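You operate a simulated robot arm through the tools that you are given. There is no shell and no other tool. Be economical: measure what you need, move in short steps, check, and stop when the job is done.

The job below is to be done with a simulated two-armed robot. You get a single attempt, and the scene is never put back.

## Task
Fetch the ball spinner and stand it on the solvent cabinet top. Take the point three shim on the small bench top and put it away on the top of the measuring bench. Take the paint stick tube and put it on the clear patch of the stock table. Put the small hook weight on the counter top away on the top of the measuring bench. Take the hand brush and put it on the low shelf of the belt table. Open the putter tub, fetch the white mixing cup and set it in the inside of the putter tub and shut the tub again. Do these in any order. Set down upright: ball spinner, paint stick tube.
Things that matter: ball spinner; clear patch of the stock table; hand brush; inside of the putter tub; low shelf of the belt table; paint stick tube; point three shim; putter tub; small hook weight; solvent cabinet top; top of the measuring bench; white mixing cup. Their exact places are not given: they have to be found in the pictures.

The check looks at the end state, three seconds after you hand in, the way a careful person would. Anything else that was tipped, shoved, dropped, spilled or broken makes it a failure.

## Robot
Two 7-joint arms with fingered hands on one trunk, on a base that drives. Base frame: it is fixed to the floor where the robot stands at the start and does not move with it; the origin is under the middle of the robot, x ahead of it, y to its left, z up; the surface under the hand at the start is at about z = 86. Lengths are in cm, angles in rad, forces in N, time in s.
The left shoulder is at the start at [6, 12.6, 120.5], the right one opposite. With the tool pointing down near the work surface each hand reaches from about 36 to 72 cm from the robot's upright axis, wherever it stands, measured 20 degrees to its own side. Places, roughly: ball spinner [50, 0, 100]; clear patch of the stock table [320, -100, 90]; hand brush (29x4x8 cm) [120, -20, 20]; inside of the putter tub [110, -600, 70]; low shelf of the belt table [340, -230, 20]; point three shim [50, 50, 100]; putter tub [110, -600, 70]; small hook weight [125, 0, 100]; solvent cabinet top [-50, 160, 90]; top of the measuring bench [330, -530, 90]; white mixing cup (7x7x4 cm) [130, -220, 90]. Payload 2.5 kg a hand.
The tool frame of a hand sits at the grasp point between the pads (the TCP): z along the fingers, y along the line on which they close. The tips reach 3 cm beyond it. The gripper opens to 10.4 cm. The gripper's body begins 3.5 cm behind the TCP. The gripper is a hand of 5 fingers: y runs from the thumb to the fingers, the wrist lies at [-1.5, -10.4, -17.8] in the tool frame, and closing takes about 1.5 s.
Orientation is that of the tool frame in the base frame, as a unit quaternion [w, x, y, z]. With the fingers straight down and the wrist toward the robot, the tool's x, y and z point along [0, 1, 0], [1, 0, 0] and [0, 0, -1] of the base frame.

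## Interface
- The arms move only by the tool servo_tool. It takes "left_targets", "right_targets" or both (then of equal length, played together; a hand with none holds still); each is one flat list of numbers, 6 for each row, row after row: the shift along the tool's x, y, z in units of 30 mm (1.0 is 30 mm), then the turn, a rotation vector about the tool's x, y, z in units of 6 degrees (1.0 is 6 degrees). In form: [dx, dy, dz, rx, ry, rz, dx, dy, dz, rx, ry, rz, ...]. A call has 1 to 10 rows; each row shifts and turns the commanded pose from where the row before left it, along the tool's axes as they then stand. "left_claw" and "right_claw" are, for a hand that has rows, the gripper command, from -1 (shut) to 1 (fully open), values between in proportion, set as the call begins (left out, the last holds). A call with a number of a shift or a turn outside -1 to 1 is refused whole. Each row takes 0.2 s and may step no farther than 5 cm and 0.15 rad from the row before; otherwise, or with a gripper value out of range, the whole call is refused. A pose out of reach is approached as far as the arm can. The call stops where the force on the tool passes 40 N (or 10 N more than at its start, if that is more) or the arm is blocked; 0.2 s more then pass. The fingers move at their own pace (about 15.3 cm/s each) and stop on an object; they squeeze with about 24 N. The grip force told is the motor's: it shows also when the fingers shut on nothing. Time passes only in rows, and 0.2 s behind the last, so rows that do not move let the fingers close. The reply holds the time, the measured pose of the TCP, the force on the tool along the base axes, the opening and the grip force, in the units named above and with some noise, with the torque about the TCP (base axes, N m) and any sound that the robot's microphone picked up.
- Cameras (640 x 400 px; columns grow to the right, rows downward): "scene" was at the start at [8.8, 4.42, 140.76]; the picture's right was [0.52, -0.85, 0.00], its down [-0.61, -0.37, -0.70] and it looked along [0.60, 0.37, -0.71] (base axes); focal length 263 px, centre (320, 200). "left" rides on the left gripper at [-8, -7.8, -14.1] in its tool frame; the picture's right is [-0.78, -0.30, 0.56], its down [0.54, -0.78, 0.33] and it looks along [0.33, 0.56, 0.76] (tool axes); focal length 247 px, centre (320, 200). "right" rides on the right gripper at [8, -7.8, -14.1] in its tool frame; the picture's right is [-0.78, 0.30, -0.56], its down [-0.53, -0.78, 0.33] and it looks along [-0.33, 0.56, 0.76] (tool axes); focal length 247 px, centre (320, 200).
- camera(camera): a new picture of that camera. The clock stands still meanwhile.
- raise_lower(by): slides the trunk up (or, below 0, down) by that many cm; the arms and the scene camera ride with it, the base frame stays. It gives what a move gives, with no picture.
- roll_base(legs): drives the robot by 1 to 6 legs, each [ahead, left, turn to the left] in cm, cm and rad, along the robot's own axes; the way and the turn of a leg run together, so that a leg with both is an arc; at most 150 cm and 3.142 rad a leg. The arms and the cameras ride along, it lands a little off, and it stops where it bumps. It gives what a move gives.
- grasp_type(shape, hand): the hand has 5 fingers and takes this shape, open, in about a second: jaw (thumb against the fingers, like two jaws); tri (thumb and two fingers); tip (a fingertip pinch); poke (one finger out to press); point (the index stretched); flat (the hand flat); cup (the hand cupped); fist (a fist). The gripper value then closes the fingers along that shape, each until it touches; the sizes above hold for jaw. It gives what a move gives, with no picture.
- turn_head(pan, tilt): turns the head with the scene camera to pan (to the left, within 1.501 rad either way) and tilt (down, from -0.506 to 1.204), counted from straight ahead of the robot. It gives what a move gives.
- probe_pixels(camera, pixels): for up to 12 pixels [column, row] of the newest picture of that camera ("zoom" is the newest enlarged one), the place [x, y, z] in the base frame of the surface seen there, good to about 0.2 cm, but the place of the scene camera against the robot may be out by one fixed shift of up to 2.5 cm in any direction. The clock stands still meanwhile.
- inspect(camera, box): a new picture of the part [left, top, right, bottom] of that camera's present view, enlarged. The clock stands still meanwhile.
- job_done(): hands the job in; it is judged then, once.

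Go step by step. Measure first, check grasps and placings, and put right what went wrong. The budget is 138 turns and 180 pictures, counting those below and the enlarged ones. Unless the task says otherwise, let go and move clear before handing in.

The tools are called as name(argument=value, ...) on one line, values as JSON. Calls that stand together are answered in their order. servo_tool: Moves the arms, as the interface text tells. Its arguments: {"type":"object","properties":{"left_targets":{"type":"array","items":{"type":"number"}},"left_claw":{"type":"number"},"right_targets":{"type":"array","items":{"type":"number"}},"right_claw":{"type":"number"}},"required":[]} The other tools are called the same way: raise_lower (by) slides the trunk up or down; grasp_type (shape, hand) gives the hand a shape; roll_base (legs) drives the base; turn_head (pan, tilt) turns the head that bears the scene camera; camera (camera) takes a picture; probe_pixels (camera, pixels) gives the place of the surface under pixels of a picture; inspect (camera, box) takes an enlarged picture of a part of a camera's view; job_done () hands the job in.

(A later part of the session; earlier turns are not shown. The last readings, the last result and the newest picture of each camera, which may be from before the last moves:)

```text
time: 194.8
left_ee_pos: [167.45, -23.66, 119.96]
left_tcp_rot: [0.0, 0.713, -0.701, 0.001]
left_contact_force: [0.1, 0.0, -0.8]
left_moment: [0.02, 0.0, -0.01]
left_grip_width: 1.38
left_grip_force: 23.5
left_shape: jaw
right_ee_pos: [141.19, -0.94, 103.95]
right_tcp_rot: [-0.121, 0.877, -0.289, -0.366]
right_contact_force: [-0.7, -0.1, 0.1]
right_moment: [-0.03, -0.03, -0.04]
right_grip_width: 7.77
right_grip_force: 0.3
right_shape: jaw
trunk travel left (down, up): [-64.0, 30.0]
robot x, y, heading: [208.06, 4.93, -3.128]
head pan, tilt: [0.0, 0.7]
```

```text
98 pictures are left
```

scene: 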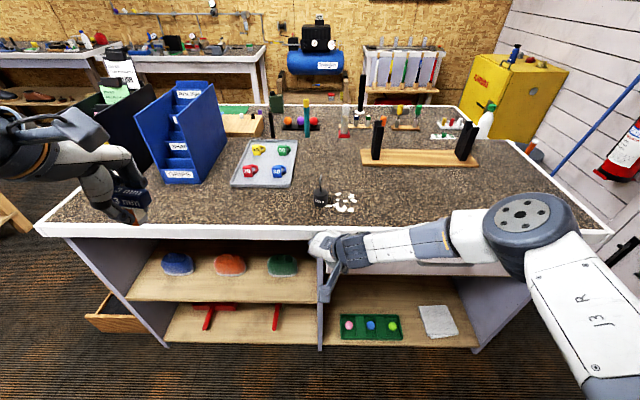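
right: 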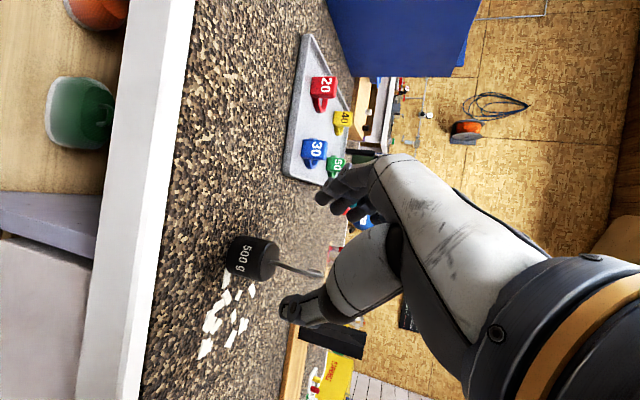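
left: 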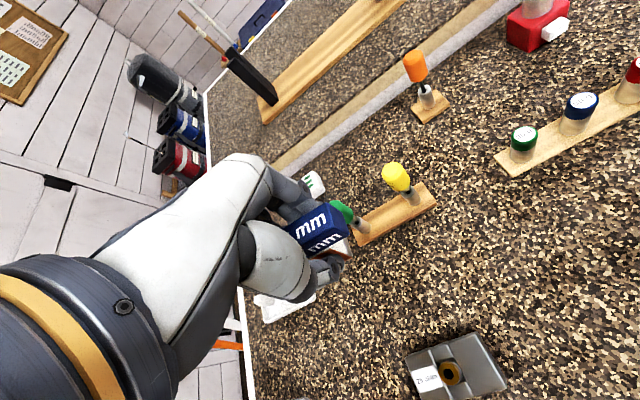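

Weight lies on the tool axis as predicted (≈(267,261)). Advancing 11.4 cm and checking before closing.

servo_tool(right_targets=[0, 0, 0.95, 0, 0, 0, 0, 0, 0.95, 0, 0, 0, 0, 0, 0.95, 0, 0, 0, 0, 0, 0.9, 0, 0, 0])

camera(camera="right")

inspect(camera="scene", box=[240, 140, 440, 260])

```text
time: 195.8
left_ee_pos: [167.59, -23.64, 119.95]
left_tcp_rot: [0.0, 0.713, -0.701, 0.0]
left_contact_force: [0.2, -0.3, 0.3]
left_moment: [0.0, 0.0, 0.01]
left_grip_width: 1.35
left_grip_force: 24.1
left_shape: jaw
right_ee_pos: [138.51, 4.25, 99.43]
right_tcp_rot: [-0.12, 0.877, -0.288, -0.366]
right_contact_force: [-0.2, 0.1, -0.5]
right_moment: [0.0, -0.01, 0.02]
right_grip_width: 7.78
right_grip_force: 0.0
right_shape: jaw
right hand out of reach, approached as far as the arm can: row 2, 3, 4
trunk travel left (down, up): [-64.0, 30.0]
robot x, y, heading: [208.34, 4.91, -3.124]
head pan, tilt: [0.0, 0.7]
```

```text
97 pictures are left
```

right: 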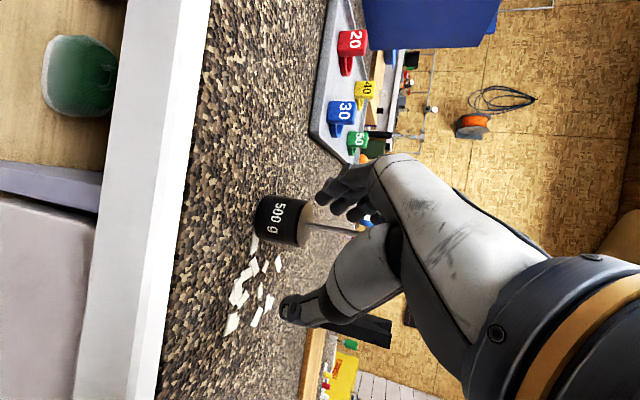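

```text
3.20 times, centred on (340, 200) of scene
```

zoom: 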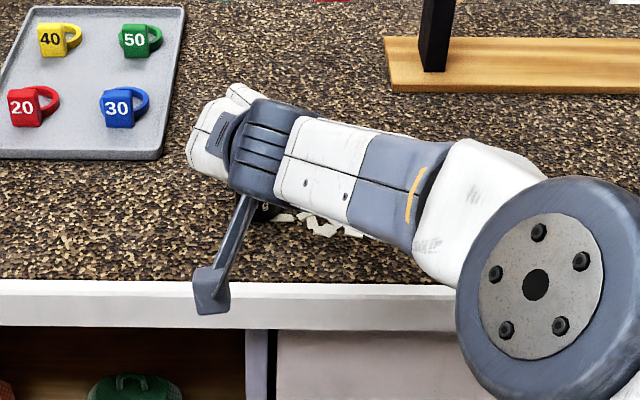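

Full stretch again. I'll back the hand out, drive 10 cm closer and redo the approach.

servo_tool(right_targets=[0, 0, -1, 0, 0, 0, 0, 0, -1, 0, 0, 0, 0, 0, -1, 0, 0, 0, 0, 0, -1, 0, 0, 0, 0.67, -0.38, -0.07, 0, 0, 0, 0.67, -0.38, -0.07, 0, 0, 0, 0.67, -0.38, -0.07, 0, 0, 0])

roll_base(legs=[[10, 0, -0.017]])

servo_tool(right_targets=[0, 0, 0.01, 0, 0, 0])

```text
time: 197.4
left_ee_pos: [167.63, -23.67, 119.97]
left_tcp_rot: [0.0, 0.714, -0.7, 0.0]
left_contact_force: [0.1, -1.3, 0.6]
left_moment: [-0.05, 0.01, -0.01]
left_grip_width: 1.35
left_grip_force: 24.3
left_shape: jaw
right_ee_pos: [151.52, -1.01, 103.69]
right_tcp_rot: [-0.12, 0.877, -0.289, -0.366]
right_contact_force: [-0.3, 0.1, 0.7]
right_moment: [0.02, 0.03, -0.01]
right_grip_width: 7.77
right_grip_force: 0.1
right_shape: jaw
trunk travel left (down, up): [-64.0, 30.0]
robot x, y, heading: [208.3, 5.19, -3.124]
head pan, tilt: [0.0, 0.7]
```

```text
time: 198.6
left_ee_pos: [157.0, -23.11, 119.99]
left_tcp_rot: [0.0, 0.707, -0.707, 0.0]
left_contact_force: [-0.3, 0.1, -0.7]
left_moment: [-0.01, -0.02, -0.03]
left_grip_width: 1.36
left_grip_force: 23.6
left_shape: jaw
right_ee_pos: [141.32, -0.09, 103.76]
right_tcp_rot: [-0.124, 0.874, -0.295, -0.364]
right_contact_force: [-0.4, -0.5, 0.3]
right_moment: [-0.02, 0.02, -0.01]
right_grip_width: 7.77
right_grip_force: 0.0
right_shape: jaw
trunk travel left (down, up): [-64.0, 30.0]
robot x, y, heading: [198.51, 4.94, -3.144]
head pan, tilt: [0.0, 0.7]
```

```text
time: 199.0
left_ee_pos: [157.12, -23.03, 119.95]
left_tcp_rot: [0.0, 0.707, -0.707, 0.001]
left_contact_force: [1.3, -0.1, -0.7]
left_moment: [0.0, -0.07, -0.01]
left_grip_width: 1.39
left_grip_force: 24.0
left_shape: jaw
right_ee_pos: [141.22, -0.06, 103.74]
right_tcp_rot: [-0.124, 0.874, -0.296, -0.365]
right_contact_force: [-0.2, 0.0, -0.8]
right_moment: [-0.01, 0.01, -0.02]
right_grip_width: 7.77
right_grip_force: 0.1
right_shape: jaw
trunk travel left (down, up): [-64.0, 30.0]
robot x, y, heading: [198.27, 4.84, -3.142]
head pan, tilt: [0.0, 0.7]
```

Remaining offset is 0.9 cm along tool y and 10.9 along tool z. Advancing.

servo_tool(right_targets=[0.04, 0.29, 0, 0, 0, 0, 0, 0, 0.91, 0, 0, 0, 0, 0, 0.91, 0, 0, 0, 0, 0, 0.91, 0, 0, 0, 0, 0, 0.91, 0, 0, 0])

camera(camera="right")

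```text
time: 200.2
left_ee_pos: [157.01, -23.05, 120.02]
left_tcp_rot: [0.0, -0.707, 0.707, 0.0]
left_contact_force: [0.1, 0.3, -0.4]
left_moment: [-0.01, -0.01, 0.04]
left_grip_width: 1.38
left_grip_force: 23.6
left_shape: jaw
right_ee_pos: [134.67, 3.81, 96.01]
right_tcp_rot: [-0.124, 0.875, -0.295, -0.364]
right_contact_force: [-0.2, 0.2, 0.2]
right_moment: [0.01, 0.01, 0.0]
right_grip_width: 7.77
right_grip_force: 0.0
right_shape: jaw
trunk travel left (down, up): [-64.0, 30.0]
robot x, y, heading: [198.09, 4.76, -3.139]
head pan, tilt: [0.0, 0.7]
```

```text
95 pictures are left
```

right: 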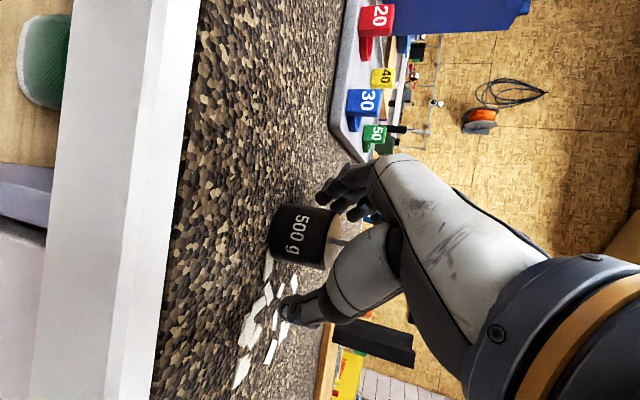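

The body is between thumb and fingers; going 0.7 cm deeper, then closing and lifting slightly.

servo_tool(right_targets=[0, 0, 0.23, 0, 0, 0])

servo_tool(right_targets=[0, 0, 0, 0, 0, 0, 0, 0, 0, 0, 0, 0, 0, 0, 0, 0, 0, 0, 0, 0, 0, 0, 0, 0, 0, 0, 0, 0, 0, 0, 0, 0, 0, 0, 0, 0, 0, 0, 0, 0, 0, 0, 0, 0, 0, 0, 0, 0], right_claw=-1)

servo_tool(right_targets=[-0.3, 0, -0.3, 0, 0, 0, -0.5, 0, -0.5, 0, 0, 0])

camera(camera="right")

```text
time: 200.6
left_ee_pos: [157.1, -23.08, 119.94]
left_tcp_rot: [0.0, 0.707, -0.707, 0.0]
left_contact_force: [-0.4, -0.1, 0.3]
left_moment: [0.01, 0.0, -0.04]
left_grip_width: 1.36
left_grip_force: 24.0
left_shape: jaw
right_ee_pos: [134.33, 4.18, 95.64]
right_tcp_rot: [-0.125, 0.874, -0.295, -0.365]
right_contact_force: [-0.4, -0.5, -0.9]
right_moment: [0.0, -0.04, 0.04]
right_grip_width: 7.8
right_grip_force: 0.0
right_shape: jaw
trunk travel left (down, up): [-64.0, 30.0]
robot x, y, heading: [198.25, 4.61, -3.143]
head pan, tilt: [0.0, 0.7]
```

```text
time: 202.4
left_ee_pos: [157.17, -23.0, 119.93]
left_tcp_rot: [0.0, -0.707, 0.707, 0.0]
left_contact_force: [-0.1, -0.3, 1.0]
left_moment: [-0.04, -0.01, -0.03]
left_grip_width: 1.38
left_grip_force: 24.2
left_shape: jaw
right_ee_pos: [134.39, 3.98, 95.44]
right_tcp_rot: [-0.124, 0.874, -0.296, -0.364]
right_contact_force: [-0.1, 0.9, 0.2]
right_moment: [0.1, 0.06, 0.02]
right_grip_width: 1.63
right_grip_force: 23.9
right_shape: jaw
trunk travel left (down, up): [-64.0, 30.0]
robot x, y, heading: [197.9, 5.23, -3.145]
head pan, tilt: [0.0, 0.7]
```

```text
time: 203.0
left_ee_pos: [157.15, -23.09, 119.92]
left_tcp_rot: [0.0, -0.707, 0.707, -0.001]
left_contact_force: [-0.1, 0.1, -0.7]
left_moment: [0.0, -0.01, 0.0]
left_grip_width: 1.4
left_grip_force: 23.7
left_shape: jaw
right_ee_pos: [134.33, 3.99, 98.76]
right_tcp_rot: [-0.123, 0.875, -0.295, -0.364]
right_contact_force: [0.3, 0.8, -5.3]
right_moment: [0.05, 0.08, -0.03]
right_grip_width: 1.62
right_grip_force: 23.8
right_shape: jaw
trunk travel left (down, up): [-64.0, 30.0]
robot x, y, heading: [198.19, 5.09, -3.138]
head pan, tilt: [0.0, 0.7]
```

```text
94 pictures are left
```

right: 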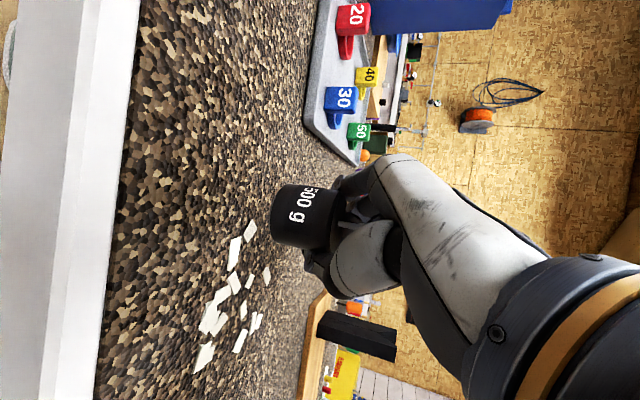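

Weight held (−5.3 N on the wrist), bottom 3.4 below TCP; chips undisturbed. Lifting, backing off and turning toward −y.

servo_tool(right_targets=[-0.9, 0, -0.9, 0, 0, 0, -0.9, 0, -0.9, 0, 0, 0, -0.9, 0, -0.9, 0, 0, 0, 0, 0, -0.9, 0, 0, 0, 0, 0, -0.9, 0, 0, 0])

roll_base(legs=[[-40, 0, 0], [0, 0, 1.571]])

turn_head(pan=0.1, tilt=0.35)

camera(camera="scene")

```text
time: 204.2
left_ee_pos: [157.18, -23.14, 119.96]
left_tcp_rot: [0.0, -0.707, 0.707, -0.001]
left_contact_force: [1.4, -0.6, 0.3]
left_moment: [-0.03, 0.03, -0.01]
left_grip_width: 1.38
left_grip_force: 23.9
left_shape: jaw
right_ee_pos: [137.53, 1.67, 114.26]
right_tcp_rot: [-0.125, 0.875, -0.295, -0.364]
right_contact_force: [-0.6, -0.5, -5.3]
right_moment: [0.08, 0.07, 0.0]
right_grip_width: 1.64
right_grip_force: 24.4
right_shape: jaw
trunk travel left (down, up): [-64.0, 30.0]
robot x, y, heading: [197.96, 4.85, -3.142]
head pan, tilt: [0.0, 0.7]
```

```text
time: 210.4
left_ee_pos: [265.29, -36.74, 119.96]
left_tcp_rot: [-0.001, 1.0, -0.004, 0.0]
left_contact_force: [0.1, 0.6, -0.4]
left_moment: [0.01, -0.02, 0.03]
left_grip_width: 1.37
left_grip_force: 24.3
left_shape: jaw
right_ee_pos: [240.6, -56.06, 114.12]
right_tcp_rot: [0.168, 0.829, 0.407, -0.346]
right_contact_force: [-0.4, 0.7, -5.1]
right_moment: [-0.01, 0.13, -0.01]
right_grip_width: 1.59
right_grip_force: 23.4
right_shape: jaw
trunk travel left (down, up): [-64.0, 30.0]
robot x, y, heading: [237.91, 4.77, -1.577]
head pan, tilt: [0.0, 0.7]
```

```text
time: 211.3
left_ee_pos: [265.25, -36.48, 119.88]
left_tcp_rot: [0.0, 1.0, -0.004, 0.0]
left_contact_force: [0.5, -0.6, -1.2]
left_moment: [0.01, 0.0, -0.03]
left_grip_width: 1.37
left_grip_force: 24.4
left_shape: jaw
right_ee_pos: [240.55, -56.15, 114.12]
right_tcp_rot: [0.169, 0.829, 0.406, -0.346]
right_contact_force: [-0.8, -0.3, -5.7]
right_moment: [-0.04, 0.09, 0.01]
right_grip_width: 1.59
right_grip_force: 23.6
right_shape: jaw
trunk travel left (down, up): [-64.0, 30.0]
robot x, y, heading: [237.71, 4.84, -1.579]
head pan, tilt: [0.099, 0.351]
```

```text
93 pictures are left
```

scene: 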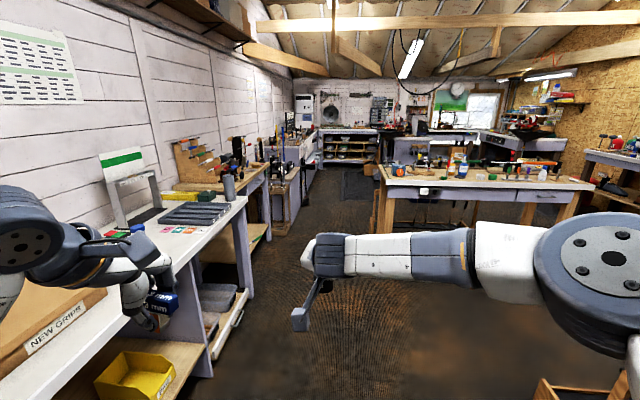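

Clear aisle between the central table and the wall benches. Driving on and looking again.

roll_base(legs=[[150, 4, 0.006], [120, 4, 0]])

camera(camera="scene")

```text
refused: leg 1 is longer than a leg can be; nothing moved
```

```text
92 pictures are left
```

scene: 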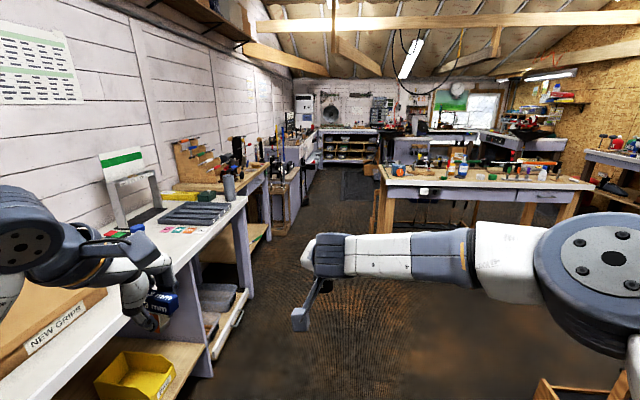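

roll_base(legs=[[140, 4, 0.006], [130, 4, 0]])

camera(camera="scene")

```text
time: 224.2
left_ee_pos: [260.88, -304.58, 119.98]
left_tcp_rot: [0.001, 0.999, -0.032, 0.0]
left_contact_force: [0.4, 0.1, 0.0]
left_moment: [-0.02, -0.05, 0.0]
left_grip_width: 1.38
left_grip_force: 23.9
left_shape: jaw
right_ee_pos: [234.94, -322.59, 114.15]
right_tcp_rot: [0.158, 0.84, 0.382, -0.351]
right_contact_force: [-0.3, -0.2, -4.2]
right_moment: [-0.06, 0.06, 0.03]
right_grip_width: 1.61
right_grip_force: 24.1
right_shape: jaw
trunk travel left (down, up): [-64.0, 30.0]
robot x, y, heading: [235.9, -261.7, -1.64]
head pan, tilt: [0.099, 0.351]
```

```text
91 pictures are left
```

scene: 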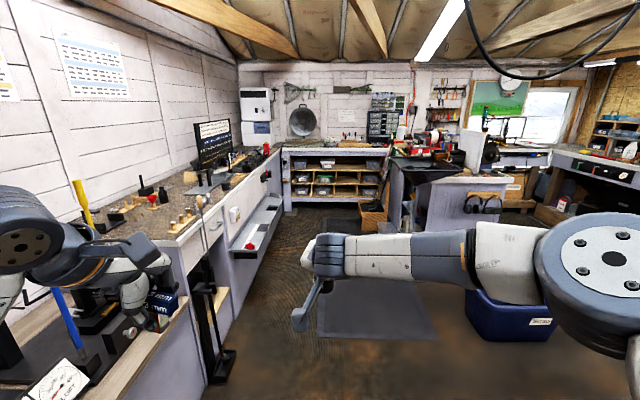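

The measuring bench runs along the left wall. I'll read the blue tub's label at (510,312), and probe bench geometry.

inspect(camera="scene", box=[430, 120, 640, 350])

inspect(camera="scene", box=[130, 110, 350, 250])

probe_pixels(camera="scene", pixels=[[178, 242], [235, 198], [275, 155], [200, 215], [230, 185], [210, 340], [230, 375], [262, 228], [510, 320], [258, 165]])

```text
1.74 times, centred on (535, 235) of scene
```

zoom: 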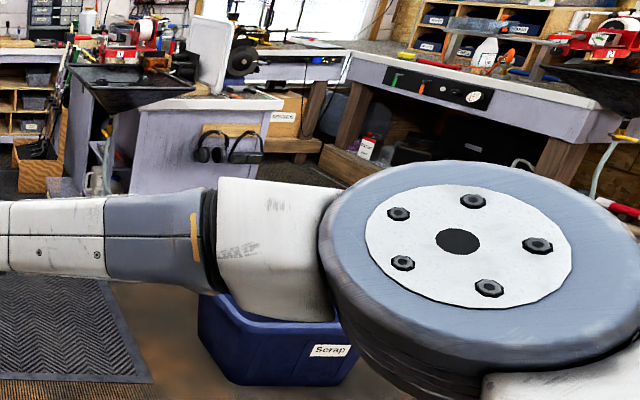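

```text
2.86 times, centred on (240, 180) of scene
```

zoom: 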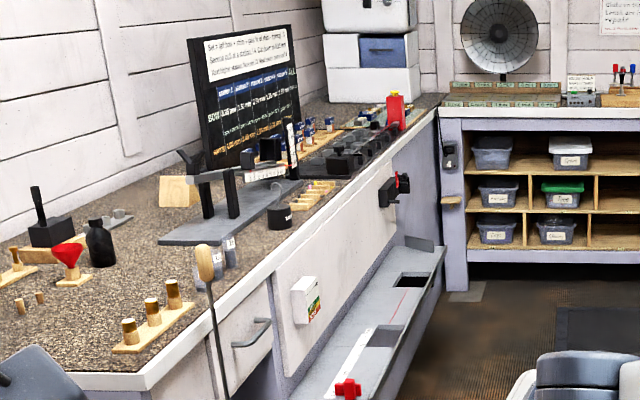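

```text
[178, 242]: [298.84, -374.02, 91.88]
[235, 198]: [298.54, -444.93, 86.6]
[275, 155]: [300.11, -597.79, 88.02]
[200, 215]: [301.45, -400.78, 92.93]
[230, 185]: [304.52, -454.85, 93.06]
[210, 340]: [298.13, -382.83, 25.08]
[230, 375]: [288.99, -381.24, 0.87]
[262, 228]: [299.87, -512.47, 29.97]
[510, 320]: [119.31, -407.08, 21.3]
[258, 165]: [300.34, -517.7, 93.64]
```

The blue one is "Scrap". The measuring bench top is z≈92 from y −374 to −600 with a low trough in front. I'll check the trough's outer edge and floor.

probe_pixels(camera="scene", pixels=[[282, 200], [265, 240], [250, 262], [255, 275], [222, 330], [230, 350], [300, 215], [400, 220], [345, 310], [180, 180], [310, 198]])

roll_base(legs=[[130, 0, 0.06]])

turn_head(pan=0.9, tilt=0.5)

camera(camera="scene")

```text
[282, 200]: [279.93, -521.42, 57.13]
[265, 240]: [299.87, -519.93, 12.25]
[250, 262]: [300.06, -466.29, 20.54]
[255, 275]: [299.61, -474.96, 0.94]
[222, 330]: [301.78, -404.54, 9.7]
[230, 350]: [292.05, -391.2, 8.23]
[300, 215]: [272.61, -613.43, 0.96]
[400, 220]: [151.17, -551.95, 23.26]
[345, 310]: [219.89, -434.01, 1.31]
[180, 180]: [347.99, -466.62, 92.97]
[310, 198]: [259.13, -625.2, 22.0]
```

```text
time: 230.7
left_ee_pos: [259.94, -432.07, 119.93]
left_tcp_rot: [0.001, 1.0, 0.003, 0.0]
left_contact_force: [-0.8, -0.4, -0.6]
left_moment: [0.03, 0.0, 0.0]
left_grip_width: 1.36
left_grip_force: 23.9
left_shape: jaw
right_ee_pos: [235.46, -451.77, 114.04]
right_tcp_rot: [0.17, 0.826, 0.412, -0.345]
right_contact_force: [0.6, 0.2, -5.3]
right_moment: [-0.03, 0.1, 0.0]
right_grip_width: 1.59
right_grip_force: 23.9
right_shape: jaw
trunk travel left (down, up): [-64.0, 30.0]
robot x, y, heading: [231.76, -390.65, -1.565]
head pan, tilt: [0.099, 0.351]
```

```text
time: 231.9
left_ee_pos: [259.94, -432.01, 119.94]
left_tcp_rot: [-0.001, 1.0, 0.002, -0.001]
left_contact_force: [-0.4, -1.1, -0.8]
left_moment: [0.02, 0.0, 0.03]
left_grip_width: 1.32
left_grip_force: 23.5
left_shape: jaw
right_ee_pos: [235.47, -451.79, 114.04]
right_tcp_rot: [0.171, 0.826, 0.411, -0.346]
right_contact_force: [-0.6, -0.8, -5.2]
right_moment: [-0.04, 0.11, 0.0]
right_grip_width: 1.57
right_grip_force: 23.8
right_shape: jaw
trunk travel left (down, up): [-64.0, 30.0]
robot x, y, heading: [231.73, -391.23, -1.569]
head pan, tilt: [0.901, 0.499]
```

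```text
88 pictures are left
```

scene: 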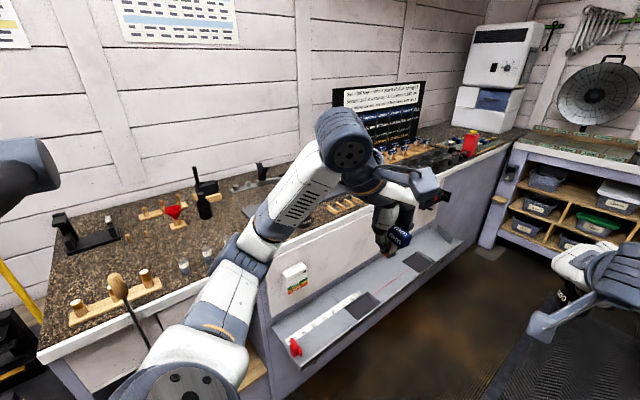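

The trough (x 280) only starts at y≈−445; the bench part y −380…−440 is approachable. Turning to face it at y≈−412.

roll_base(legs=[[0, 0, 1.569], [0, -20, 0]])

turn_head(pan=0, tilt=0.6)

camera(camera="scene")

```text
time: 237.4
left_ee_pos: [272.49, -380.88, 119.93]
left_tcp_rot: [-0.001, 0.685, 0.728, 0.0]
left_contact_force: [-0.8, -0.3, -1.4]
left_moment: [0.0, -0.02, -0.01]
left_grip_width: 1.34
left_grip_force: 23.9
left_shape: jaw
right_ee_pos: [293.64, -404.32, 114.07]
right_tcp_rot: [0.369, 0.269, 0.883, -0.112]
right_contact_force: [0.0, -0.5, -5.7]
right_moment: [-0.1, -0.07, -0.01]
right_grip_width: 1.57
right_grip_force: 23.9
right_shape: jaw
trunk travel left (down, up): [-64.0, 30.0]
robot x, y, heading: [233.25, -411.04, 0.057]
head pan, tilt: [0.901, 0.499]
```

```text
time: 238.6
left_ee_pos: [272.52, -380.86, 119.89]
left_tcp_rot: [0.0, 0.685, 0.729, 0.001]
left_contact_force: [-0.1, 0.1, -0.4]
left_moment: [0.02, -0.02, 0.04]
left_grip_width: 1.36
left_grip_force: 23.9
left_shape: jaw
right_ee_pos: [293.62, -404.15, 114.08]
right_tcp_rot: [0.368, 0.268, 0.883, -0.114]
right_contact_force: [0.0, 0.1, -5.1]
right_moment: [-0.08, -0.05, 0.0]
right_grip_width: 1.55
right_grip_force: 24.7
right_shape: jaw
trunk travel left (down, up): [-64.0, 30.0]
robot x, y, heading: [233.21, -411.12, 0.063]
head pan, tilt: [0.0, 0.6]
```

```text
87 pictures are left
```

scene: 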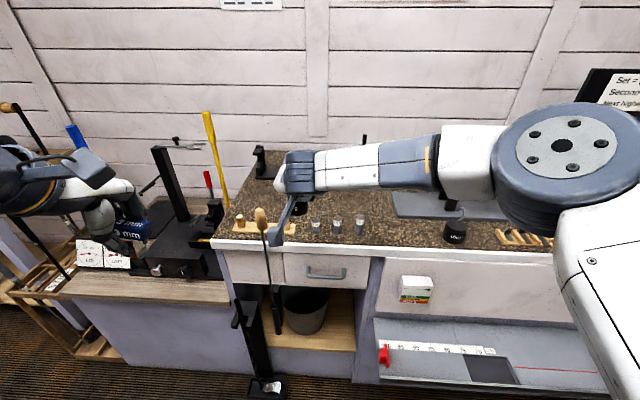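

Free granite seems to be around scene (400,222), between the small cups and the black weight (455,232). Zooming and probing.

inspect(camera="scene", box=[210, 140, 530, 260])

probe_pixels(camera="scene", pixels=[[400, 225], [380, 225], [420, 235], [400, 240], [360, 225], [445, 235], [400, 205], [337, 228], [375, 240], [375, 205], [265, 225], [262, 395]])

```text
2.00 times, centred on (370, 200) of scene
```

zoom: 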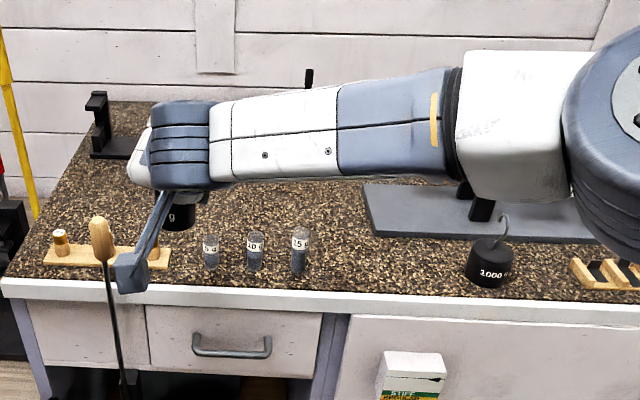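

```text
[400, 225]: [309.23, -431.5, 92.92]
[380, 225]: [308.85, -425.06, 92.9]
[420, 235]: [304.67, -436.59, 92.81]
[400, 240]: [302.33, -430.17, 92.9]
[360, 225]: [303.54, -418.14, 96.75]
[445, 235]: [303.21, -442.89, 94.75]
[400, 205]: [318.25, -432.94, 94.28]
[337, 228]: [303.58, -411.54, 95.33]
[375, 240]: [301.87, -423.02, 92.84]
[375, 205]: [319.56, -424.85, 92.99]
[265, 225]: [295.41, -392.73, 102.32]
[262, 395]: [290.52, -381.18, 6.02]
```

Bench top is near true z 92. I'll place the weight around [312,−429] and the shim nearby. Moving the base to about [250,−423], heading 0.

roll_base(legs=[[17, -12, -0.06]])

camera(camera="right")

camera(camera="left")

```text
time: 240.2
left_ee_pos: [291.77, -394.6, 119.94]
left_tcp_rot: [-0.001, 0.707, 0.707, 0.001]
left_contact_force: [-0.5, -0.6, -1.1]
left_moment: [0.02, -0.01, 0.02]
left_grip_width: 1.36
left_grip_force: 24.2
left_shape: jaw
right_ee_pos: [311.51, -419.14, 114.06]
right_tcp_rot: [0.364, 0.295, 0.875, -0.123]
right_contact_force: [1.3, 0.3, -4.5]
right_moment: [-0.07, -0.08, -0.03]
right_grip_width: 1.55
right_grip_force: 23.9
right_shape: jaw
trunk travel left (down, up): [-64.0, 30.0]
robot x, y, heading: [250.89, -422.47, 0.001]
head pan, tilt: [0.0, 0.6]
```

```text
85 pictures are left
```

right: 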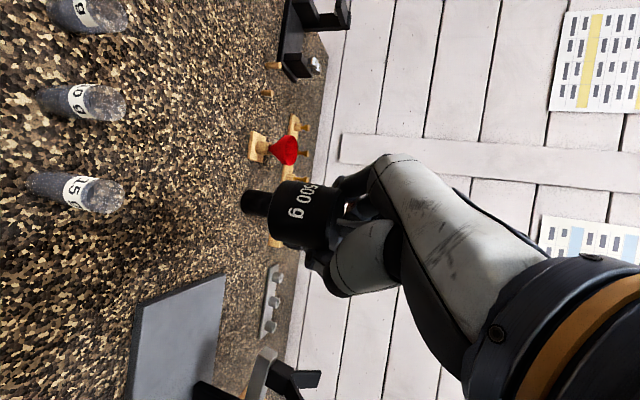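

```text
84 pictures are left
```

left: 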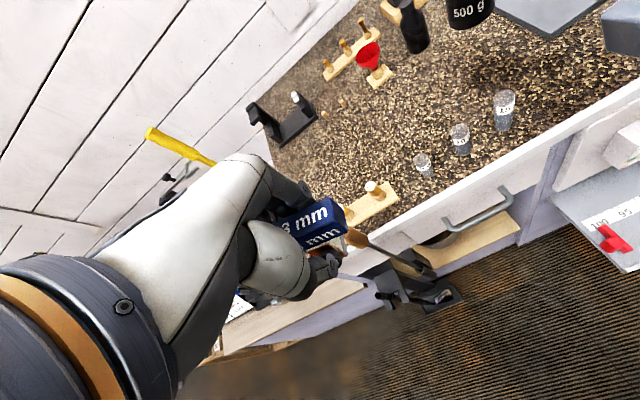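

The open granite is well visible in the left view between cups and the back items. Probing with both hand cameras.

probe_pixels(camera="left", pixels=[[423, 160], [460, 135], [504, 105], [440, 110], [410, 130], [470, 80], [375, 80], [375, 195], [520, 60], [400, 160], [550, 105], [415, 40]])

probe_pixels(camera="right", pixels=[[150, 150], [180, 220], [100, 250], [60, 250], [100, 190], [155, 300], [200, 130], [75, 330]])

```text
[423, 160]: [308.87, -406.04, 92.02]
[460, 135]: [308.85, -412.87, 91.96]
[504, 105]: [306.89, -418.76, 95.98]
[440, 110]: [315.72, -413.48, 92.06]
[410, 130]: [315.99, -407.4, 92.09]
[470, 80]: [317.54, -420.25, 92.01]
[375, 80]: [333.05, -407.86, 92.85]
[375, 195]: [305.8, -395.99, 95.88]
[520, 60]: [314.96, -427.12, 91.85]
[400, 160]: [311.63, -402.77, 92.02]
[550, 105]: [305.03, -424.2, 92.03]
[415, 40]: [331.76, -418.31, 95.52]
```

```text
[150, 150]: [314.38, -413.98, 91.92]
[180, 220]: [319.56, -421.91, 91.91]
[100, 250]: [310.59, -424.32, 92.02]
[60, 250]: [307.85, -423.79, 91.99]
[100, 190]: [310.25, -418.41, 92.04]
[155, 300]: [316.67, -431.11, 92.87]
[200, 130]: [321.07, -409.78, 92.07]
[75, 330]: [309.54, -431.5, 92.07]
```

Table z 92.0; setting the weight at [317,−421.5] (TCP z≈95.4).

servo_tool(right_targets=[0.426, 0.068, 0.814, 0, 0, 0, 0.426, 0.068, 0.814, 0, 0, 0, 0.426, 0.068, 0.814, 0, 0, 0, 0.426, 0.068, 0.814, 0, 0, 0, 0.426, 0.068, 0.814, 0, 0, 0, 0.426, 0.068, 0.814, 0, 0, 0, 0.426, 0.068, 0.814, 0, 0, 0])

camera(camera="right")

inspect(camera="left", box=[340, 0, 640, 200])

```text
time: 241.8
left_ee_pos: [291.75, -394.53, 119.84]
left_tcp_rot: [0.0, 0.706, 0.708, 0.0]
left_contact_force: [0.3, 0.0, -0.3]
left_moment: [0.03, -0.03, 0.01]
left_grip_width: 1.36
left_grip_force: 23.9
left_shape: jaw
right_ee_pos: [316.94, -421.47, 95.66]
right_tcp_rot: [0.364, 0.294, 0.875, -0.123]
right_contact_force: [1.0, -0.4, -5.2]
right_moment: [-0.05, -0.06, 0.0]
right_grip_width: 1.57
right_grip_force: 23.9
right_shape: jaw
trunk travel left (down, up): [-64.0, 30.0]
robot x, y, heading: [251.1, -422.26, 0.003]
head pan, tilt: [0.0, 0.6]
```

```text
83 pictures are left
```

right: 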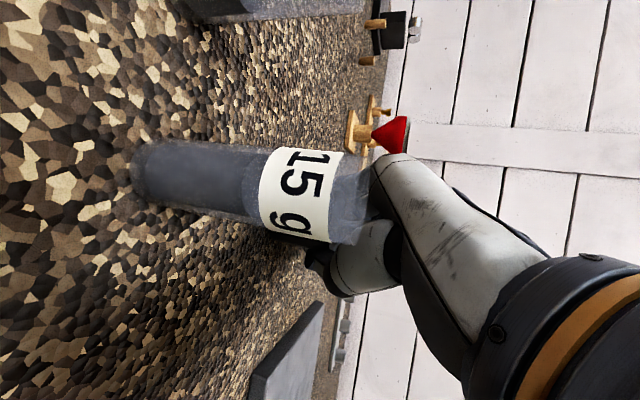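

```text
2.00 times, centred on (490, 100) of left
```

zoom: 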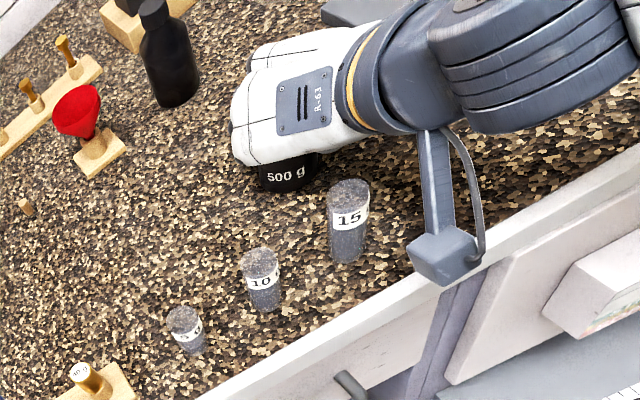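

The weight is about 0.2 above the surface and the camera clears the 15 g vial. Lowering gently, then releasing with a partial opening.

servo_tool(right_targets=[0.03, 0, 0.03, 0, 0, 0, 0.03, 0, 0.03, 0, 0, 0])

servo_tool(right_targets=[0, 0, 0, 0, 0, 0, 0, 0, 0, 0, 0, 0, 0, 0, 0, 0, 0, 0, 0, 0, 0, 0, 0, 0, 0, 0, 0, 0, 0, 0], right_claw=0.4)

inspect(camera="left", box=[420, 20, 560, 120])

```text
time: 242.4
left_ee_pos: [291.77, -394.48, 120.2]
left_tcp_rot: [0.0, 0.707, 0.708, 0.0]
left_contact_force: [1.3, 0.4, -1.2]
left_moment: [0.03, 0.01, 0.0]
left_grip_width: 1.36
left_grip_force: 23.8
left_shape: jaw
right_ee_pos: [316.86, -421.54, 95.59]
right_tcp_rot: [0.366, 0.295, 0.874, -0.123]
right_contact_force: [0.2, 1.2, 3.4]
right_moment: [-0.07, -0.08, -0.05]
right_grip_width: 1.56
right_grip_force: 23.9
right_shape: jaw
trunk travel left (down, up): [-64.0, 30.0]
robot x, y, heading: [250.67, -422.22, 0.003]
head pan, tilt: [0.0, 0.6]
```

```text
time: 243.7
left_ee_pos: [291.73, -394.5, 120.03]
left_tcp_rot: [0.001, 0.707, 0.707, 0.0]
left_contact_force: [0.1, -0.2, 0.1]
left_moment: [-0.03, -0.03, 0.0]
left_grip_width: 1.36
left_grip_force: 23.9
left_shape: jaw
right_ee_pos: [316.88, -421.4, 95.46]
right_tcp_rot: [0.364, 0.295, 0.875, -0.124]
right_contact_force: [-1.4, 2.5, 4.1]
right_moment: [-0.02, 0.01, -0.03]
right_grip_width: 7.26
right_grip_force: 0.1
right_shape: jaw
trunk travel left (down, up): [-64.0, 30.0]
robot x, y, heading: [250.77, -422.56, 0.003]
head pan, tilt: [0.0, 0.6]
```

```text
4.00 times, centred on (490, 70) of left
```

zoom: 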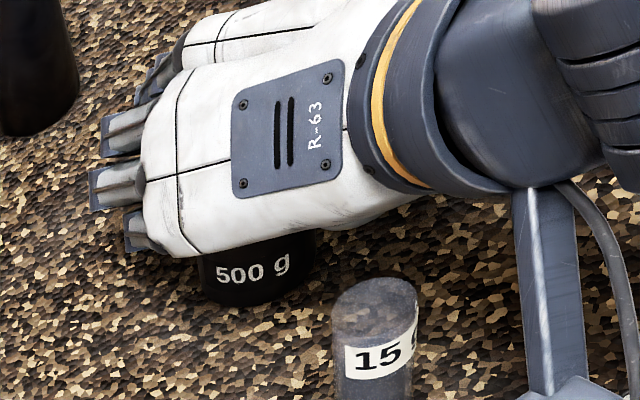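

Released; slight contact remains (4 N). Retreating along the tool axis in small steps and checking the weight.

servo_tool(right_targets=[-0.05, 0, -0.1, 0, 0, 0, 0, 0, -0.4, 0, 0, 0, 0, 0, -0.6, 0, 0, 0])

inspect(camera="left", box=[420, 20, 560, 120])

```text
time: 244.4
left_ee_pos: [291.65, -394.55, 119.85]
left_tcp_rot: [0.0, 0.706, 0.708, 0.0]
left_contact_force: [-0.4, 0.6, 0.1]
left_moment: [0.0, 0.0, -0.01]
left_grip_width: 1.37
left_grip_force: 24.3
left_shape: jaw
right_ee_pos: [315.18, -420.34, 97.88]
right_tcp_rot: [0.365, 0.295, 0.874, -0.125]
right_contact_force: [0.0, -0.1, 0.4]
right_moment: [0.02, 0.05, -0.01]
right_grip_width: 7.25
right_grip_force: 0.0
right_shape: jaw
trunk travel left (down, up): [-64.0, 30.0]
robot x, y, heading: [250.51, -422.5, -0.003]
head pan, tilt: [0.0, 0.6]
```

```text
4.00 times, centred on (490, 70) of left
```

zoom: 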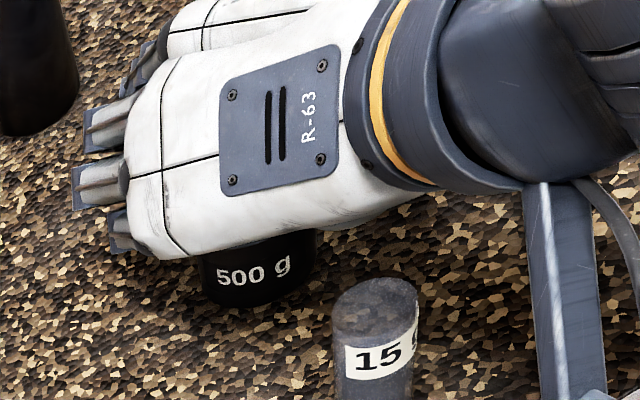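

The weight stayed put while the hand moved. Continuing to withdraw upward, then turning the hand back to the default yaw later.

servo_tool(right_targets=[0, 0, -0.9, 0, 0, 0, 0, 0, -0.9, 0, 0, 0, 0, 0, -1, 0, 0, 0, 0, 0, -1, 0, 0, 0, 0, 0, -1, 0, 0, 0, 0, 0, -1, 0, 0, 0, -0.9, 0, -0.5, 0, 0, 0])

camera(camera="left")

```text
time: 246.1
left_ee_pos: [291.76, -394.56, 120.0]
left_tcp_rot: [-0.001, 0.707, 0.707, 0.001]
left_contact_force: [-1.0, -0.6, -0.8]
left_moment: [-0.02, 0.02, -0.01]
left_grip_width: 1.38
left_grip_force: 23.6
left_shape: jaw
right_ee_pos: [305.97, -412.99, 113.08]
right_tcp_rot: [0.365, 0.294, 0.875, -0.123]
right_contact_force: [0.7, -1.0, -0.3]
right_moment: [0.03, -0.01, 0.0]
right_grip_width: 7.27
right_grip_force: 0.0
right_shape: jaw
trunk travel left (down, up): [-64.0, 30.0]
robot x, y, heading: [250.58, -422.56, -0.002]
head pan, tilt: [0.0, 0.6]
```

```text
79 pictures are left
```

left: 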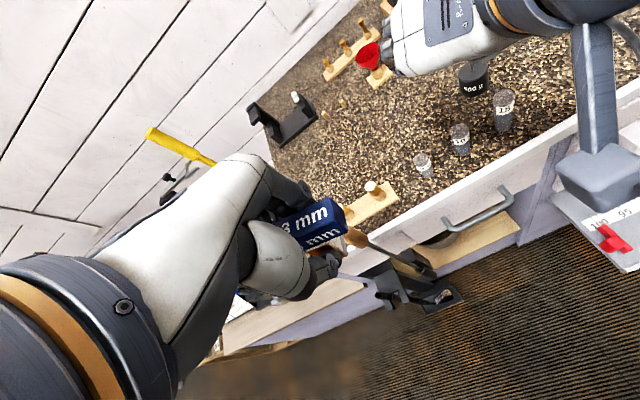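

Weight stands at left px (473,80). Next the shim: I'll swing the right hand away to the right, drive 6 cm ahead, and bring the left hand over [318,−406.5].

servo_tool(right_targets=[0.09, -0.93, -0.09, 0, 0, 0, 0.09, -0.93, -0.09, 0, 0, 0, 0.09, -0.93, -0.09, 0, 0, 0, 0.09, -0.93, -0.09, 0, 0, 0, 0.09, -0.93, -0.09, 0, 0, 0, 0.09, -0.93, -0.09, 0, 0, 0, 0.09, -0.93, -0.09, 0, 0, 0])

roll_base(legs=[[6, 0, 0]])

servo_tool(left_targets=[-0.5, 0.845, 0, 0, 0, 0, -0.5, 0.845, 0, 0, 0, 0, -0.5, 0.845, 0, 0, 0, 0, -0.5, 0.845, 0, 0, 0, 0, -0.5, 0.845, 0, 0, 0, 0, -0.5, 0.845, 0, 0, 0, 0, -0.5, 0.845, 0, 0, 0, 0, -0.5, 0.845, 0, 0, 0, 0, 0, 0, 0.9, 0, 0, 0, 0, 0, 0.9, 0, 0, 0])

camera(camera="left")

```text
time: 247.7
left_ee_pos: [291.86, -394.61, 120.06]
left_tcp_rot: [0.0, 0.707, 0.708, 0.001]
left_contact_force: [-0.3, 0.3, 0.0]
left_moment: [-0.02, 0.03, 0.03]
left_grip_width: 1.36
left_grip_force: 24.1
left_shape: jaw
right_ee_pos: [291.85, -427.1, 113.12]
right_tcp_rot: [0.365, 0.295, 0.874, -0.123]
right_contact_force: [0.5, 0.8, 0.7]
right_moment: [0.01, -0.01, -0.03]
right_grip_width: 7.24
right_grip_force: 0.1
right_shape: jaw
trunk travel left (down, up): [-64.0, 30.0]
robot x, y, heading: [250.55, -422.67, 0.003]
head pan, tilt: [0.0, 0.6]
```

```text
time: 248.6
left_ee_pos: [297.77, -394.49, 119.93]
left_tcp_rot: [0.0, 0.706, 0.708, 0.0]
left_contact_force: [-0.2, 0.7, -0.1]
left_moment: [0.0, 0.04, 0.01]
left_grip_width: 1.36
left_grip_force: 24.0
left_shape: jaw
right_ee_pos: [297.88, -426.95, 113.06]
right_tcp_rot: [0.364, 0.294, 0.875, -0.124]
right_contact_force: [-0.8, 0.1, 0.5]
right_moment: [-0.04, 0.01, 0.03]
right_grip_width: 7.27
right_grip_force: 0.1
right_shape: jaw
trunk travel left (down, up): [-64.0, 30.0]
robot x, y, heading: [256.61, -422.43, 0.005]
head pan, tilt: [0.0, 0.6]
```

```text
time: 250.8
left_ee_pos: [317.81, -406.52, 114.56]
left_tcp_rot: [0.0, 0.705, 0.709, 0.001]
left_contact_force: [0.2, -1.2, -0.6]
left_moment: [-0.03, -0.02, -0.01]
left_grip_width: 1.35
left_grip_force: 24.4
left_shape: jaw
right_ee_pos: [297.87, -426.89, 113.03]
right_tcp_rot: [0.364, 0.294, 0.875, -0.124]
right_contact_force: [-0.5, -0.3, 0.4]
right_moment: [0.01, 0.02, -0.02]
right_grip_width: 7.26
right_grip_force: 0.0
right_shape: jaw
trunk travel left (down, up): [-64.0, 30.0]
robot x, y, heading: [256.13, -422.27, 0.004]
head pan, tilt: [0.0, 0.6]
```

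```text
78 pictures are left
```

left: 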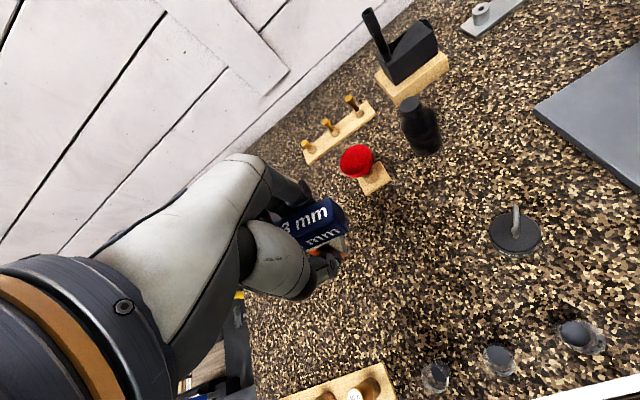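

Landing point projects at (403,273): clear granite. Descending to TCP z≈96.4.

servo_tool(left_targets=[0, 0, 0.95, 0, 0, 0, 0, 0, 0.95, 0, 0, 0, 0, 0, 0.95, 0, 0, 0, 0, 0, 0.95, 0, 0, 0, 0, 0, 0.95, 0, 0, 0, 0, 0, 0.95, 0, 0, 0, 0, 0, 0.2, 0, 0, 0, 0, 0, 0.1, 0, 0, 0])

camera(camera="left")

```text
time: 252.6
left_ee_pos: [317.86, -406.52, 96.52]
left_tcp_rot: [0.0, 0.705, 0.709, 0.001]
left_contact_force: [-0.3, -0.7, -1.1]
left_moment: [0.01, 0.01, -0.03]
left_grip_width: 1.37
left_grip_force: 24.4
left_shape: jaw
right_ee_pos: [298.0, -426.97, 113.11]
right_tcp_rot: [0.365, 0.294, 0.875, -0.124]
right_contact_force: [-0.3, -0.7, 1.3]
right_moment: [0.01, -0.02, 0.03]
right_grip_width: 7.23
right_grip_force: 0.1
right_shape: jaw
trunk travel left (down, up): [-64.0, 30.0]
robot x, y, heading: [256.87, -422.37, 0.005]
head pan, tilt: [0.0, 0.6]
```

```text
77 pictures are left
```

left: 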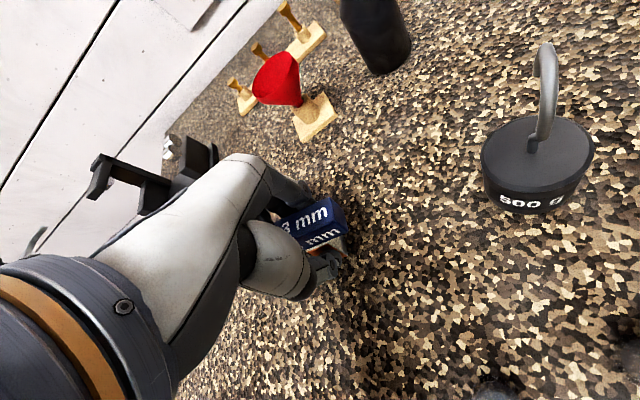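

Almost down; small steps until contact, then open moderately.

servo_tool(left_targets=[0, 0, 0.06, 0, 0, 0, 0, 0, 0.05, 0, 0, 0])

servo_tool(left_targets=[0, 0, 0, 0, 0, 0, 0, 0, 0, 0, 0, 0, 0, 0, 0, 0, 0, 0, 0, 0, 0, 0, 0, 0], left_claw=-0.1)

servo_tool(left_targets=[0, 0, -0.5, 0, 0, 0, 0, 0, -0.9, 0, 0, 0, 0, 0, -0.9, 0, 0, 0, 0, 0, -0.9, 0, 0, 0, 0, 0, -0.9, 0, 0, 0, 0, 0, -0.9, 0, 0, 0, 0, 0, -0.9, 0, 0, 0])

camera(camera="left")

```text
time: 253.2
left_ee_pos: [317.83, -406.36, 96.22]
left_tcp_rot: [0.0, 0.706, 0.708, 0.001]
left_contact_force: [0.5, 0.1, -1.2]
left_moment: [0.0, -0.02, 0.02]
left_grip_width: 1.38
left_grip_force: 24.0
left_shape: jaw
right_ee_pos: [297.77, -426.94, 113.05]
right_tcp_rot: [0.365, 0.294, 0.875, -0.124]
right_contact_force: [-0.2, -0.8, -0.1]
right_moment: [-0.01, 0.01, 0.02]
right_grip_width: 7.26
right_grip_force: 0.0
right_shape: jaw
trunk travel left (down, up): [-64.0, 30.0]
robot x, y, heading: [256.74, -422.34, 0.003]
head pan, tilt: [0.0, 0.6]
```

```text
time: 254.2
left_ee_pos: [317.92, -406.41, 96.32]
left_tcp_rot: [-0.001, 0.706, 0.708, 0.0]
left_contact_force: [0.5, -0.1, -0.5]
left_moment: [0.03, 0.0, -0.05]
left_grip_width: 4.66
left_grip_force: 0.1
left_shape: jaw
right_ee_pos: [297.82, -426.88, 113.21]
right_tcp_rot: [0.365, 0.294, 0.875, -0.124]
right_contact_force: [-0.3, -0.3, 1.0]
right_moment: [-0.03, -0.01, 0.01]
right_grip_width: 7.25
right_grip_force: 0.0
right_shape: jaw
trunk travel left (down, up): [-64.0, 30.0]
robot x, y, heading: [256.75, -422.41, 0.004]
head pan, tilt: [0.0, 0.6]
```

```text
time: 255.8
left_ee_pos: [317.86, -406.56, 113.92]
left_tcp_rot: [0.0, 0.706, 0.708, 0.001]
left_contact_force: [0.0, 0.1, -0.5]
left_moment: [-0.03, 0.02, -0.02]
left_grip_width: 4.64
left_grip_force: 0.1
left_shape: jaw
right_ee_pos: [297.92, -426.87, 113.07]
right_tcp_rot: [0.365, 0.295, 0.874, -0.124]
right_contact_force: [0.2, 0.2, -0.2]
right_moment: [-0.01, 0.02, 0.0]
right_grip_width: 7.26
right_grip_force: 0.0
right_shape: jaw
trunk travel left (down, up): [-64.0, 30.0]
robot x, y, heading: [256.32, -422.47, 0.008]
head pan, tilt: [0.0, 0.6]
```

```text
76 pictures are left
```

left: 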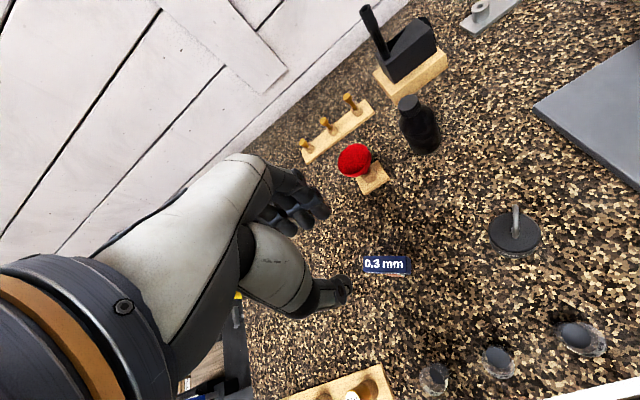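

The shim is down at (388,265). Zooming to verify it stands.

inspect(camera="left", box=[340, 230, 436, 300])

probe_pixels(camera="left", pixels=[[388, 265], [388, 290], [370, 265], [407, 266]])

```text
5.71 times, centred on (388, 265) of left
```

zoom: 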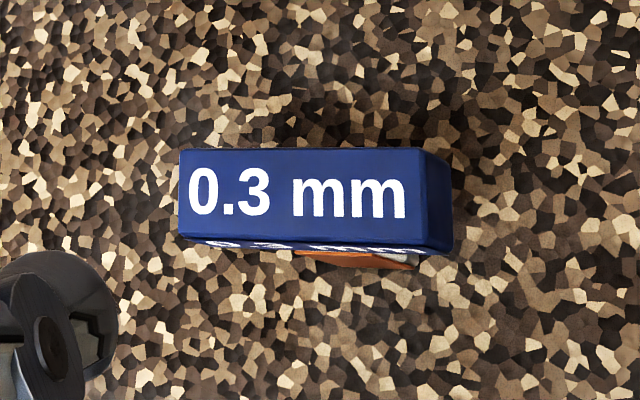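

```text
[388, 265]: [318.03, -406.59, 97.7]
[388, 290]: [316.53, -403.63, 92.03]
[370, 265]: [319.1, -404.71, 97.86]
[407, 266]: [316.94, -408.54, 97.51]
```

Shim stands upright (top z 97.7) and the weight too. Retracting, and driving back to the shelf for the brush, this time with the left hand.

servo_tool(left_targets=[0.5, -0.9, -0.3, 0, 0, 0, 0.5, -0.9, -0.3, 0, 0, 0, 0.5, -0.9, -0.3, 0, 0, 0, 0.5, -0.9, -0.3, 0, 0, 0, 0.5, -0.9, -0.3, 0, 0, 0, 0.5, -0.9, 0, 0, 0, 0, 0.5, -0.9, 0, 0, 0, 0])

roll_base(legs=[[-20, 0, 0], [0, 0, 1.565], [125, 0, 0], [125, 0, 0]])

turn_head(pan=0, tilt=0.4)

camera(camera="scene")

```text
time: 257.4
left_ee_pos: [299.05, -396.12, 118.18]
left_tcp_rot: [0.0, 0.707, 0.707, 0.001]
left_contact_force: [-1.0, 0.1, -0.6]
left_moment: [-0.02, 0.0, 0.02]
left_grip_width: 4.66
left_grip_force: 0.1
left_shape: jaw
right_ee_pos: [297.79, -426.88, 113.08]
right_tcp_rot: [0.364, 0.294, 0.875, -0.123]
right_contact_force: [0.1, -0.8, 0.4]
right_moment: [-0.03, 0.0, 0.0]
right_grip_width: 7.23
right_grip_force: 0.1
right_shape: jaw
trunk travel left (down, up): [-64.0, 30.0]
robot x, y, heading: [256.64, -422.26, 0.002]
head pan, tilt: [0.0, 0.6]
```

```text
time: 274.5
left_ee_pos: [216.07, -130.28, 118.09]
left_tcp_rot: [0.0, 0.005, 1.0, 0.0]
left_contact_force: [0.0, 0.2, 0.7]
left_moment: [0.04, -0.03, 0.02]
left_grip_width: 4.65
left_grip_force: 0.1
left_shape: jaw
right_ee_pos: [246.96, -131.93, 113.23]
right_tcp_rot: [0.346, -0.406, 0.829, 0.168]
right_contact_force: [0.7, 0.9, 0.2]
right_moment: [0.01, 0.0, 0.01]
right_grip_width: 7.24
right_grip_force: 0.0
right_shape: jaw
trunk travel left (down, up): [-64.0, 30.0]
robot x, y, heading: [241.91, -173.25, 1.562]
head pan, tilt: [0.0, 0.6]
```

```text
time: 275.3
left_ee_pos: [216.22, -130.17, 118.22]
left_tcp_rot: [-0.001, 0.005, 1.0, 0.0]
left_contact_force: [-0.4, 0.4, 0.0]
left_moment: [0.0, 0.0, 0.0]
left_grip_width: 4.65
left_grip_force: 0.0
left_shape: jaw
right_ee_pos: [246.94, -131.94, 113.2]
right_tcp_rot: [0.347, -0.406, 0.829, 0.168]
right_contact_force: [-0.5, -0.6, 0.1]
right_moment: [0.01, 0.01, -0.02]
right_grip_width: 7.28
right_grip_force: 0.0
right_shape: jaw
trunk travel left (down, up): [-64.0, 30.0]
robot x, y, heading: [241.88, -172.69, 1.558]
head pan, tilt: [0.0, 0.4]
```

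```text
74 pictures are left
```

scene: 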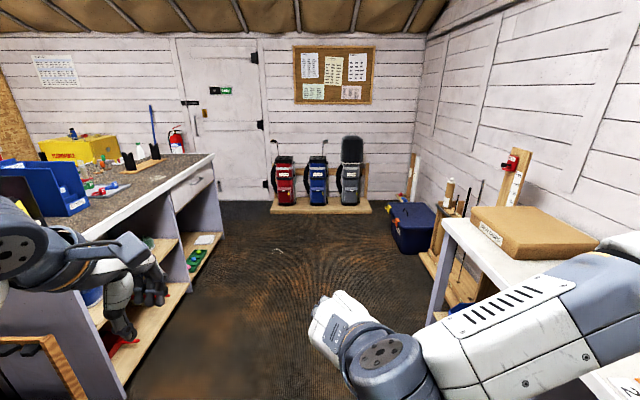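

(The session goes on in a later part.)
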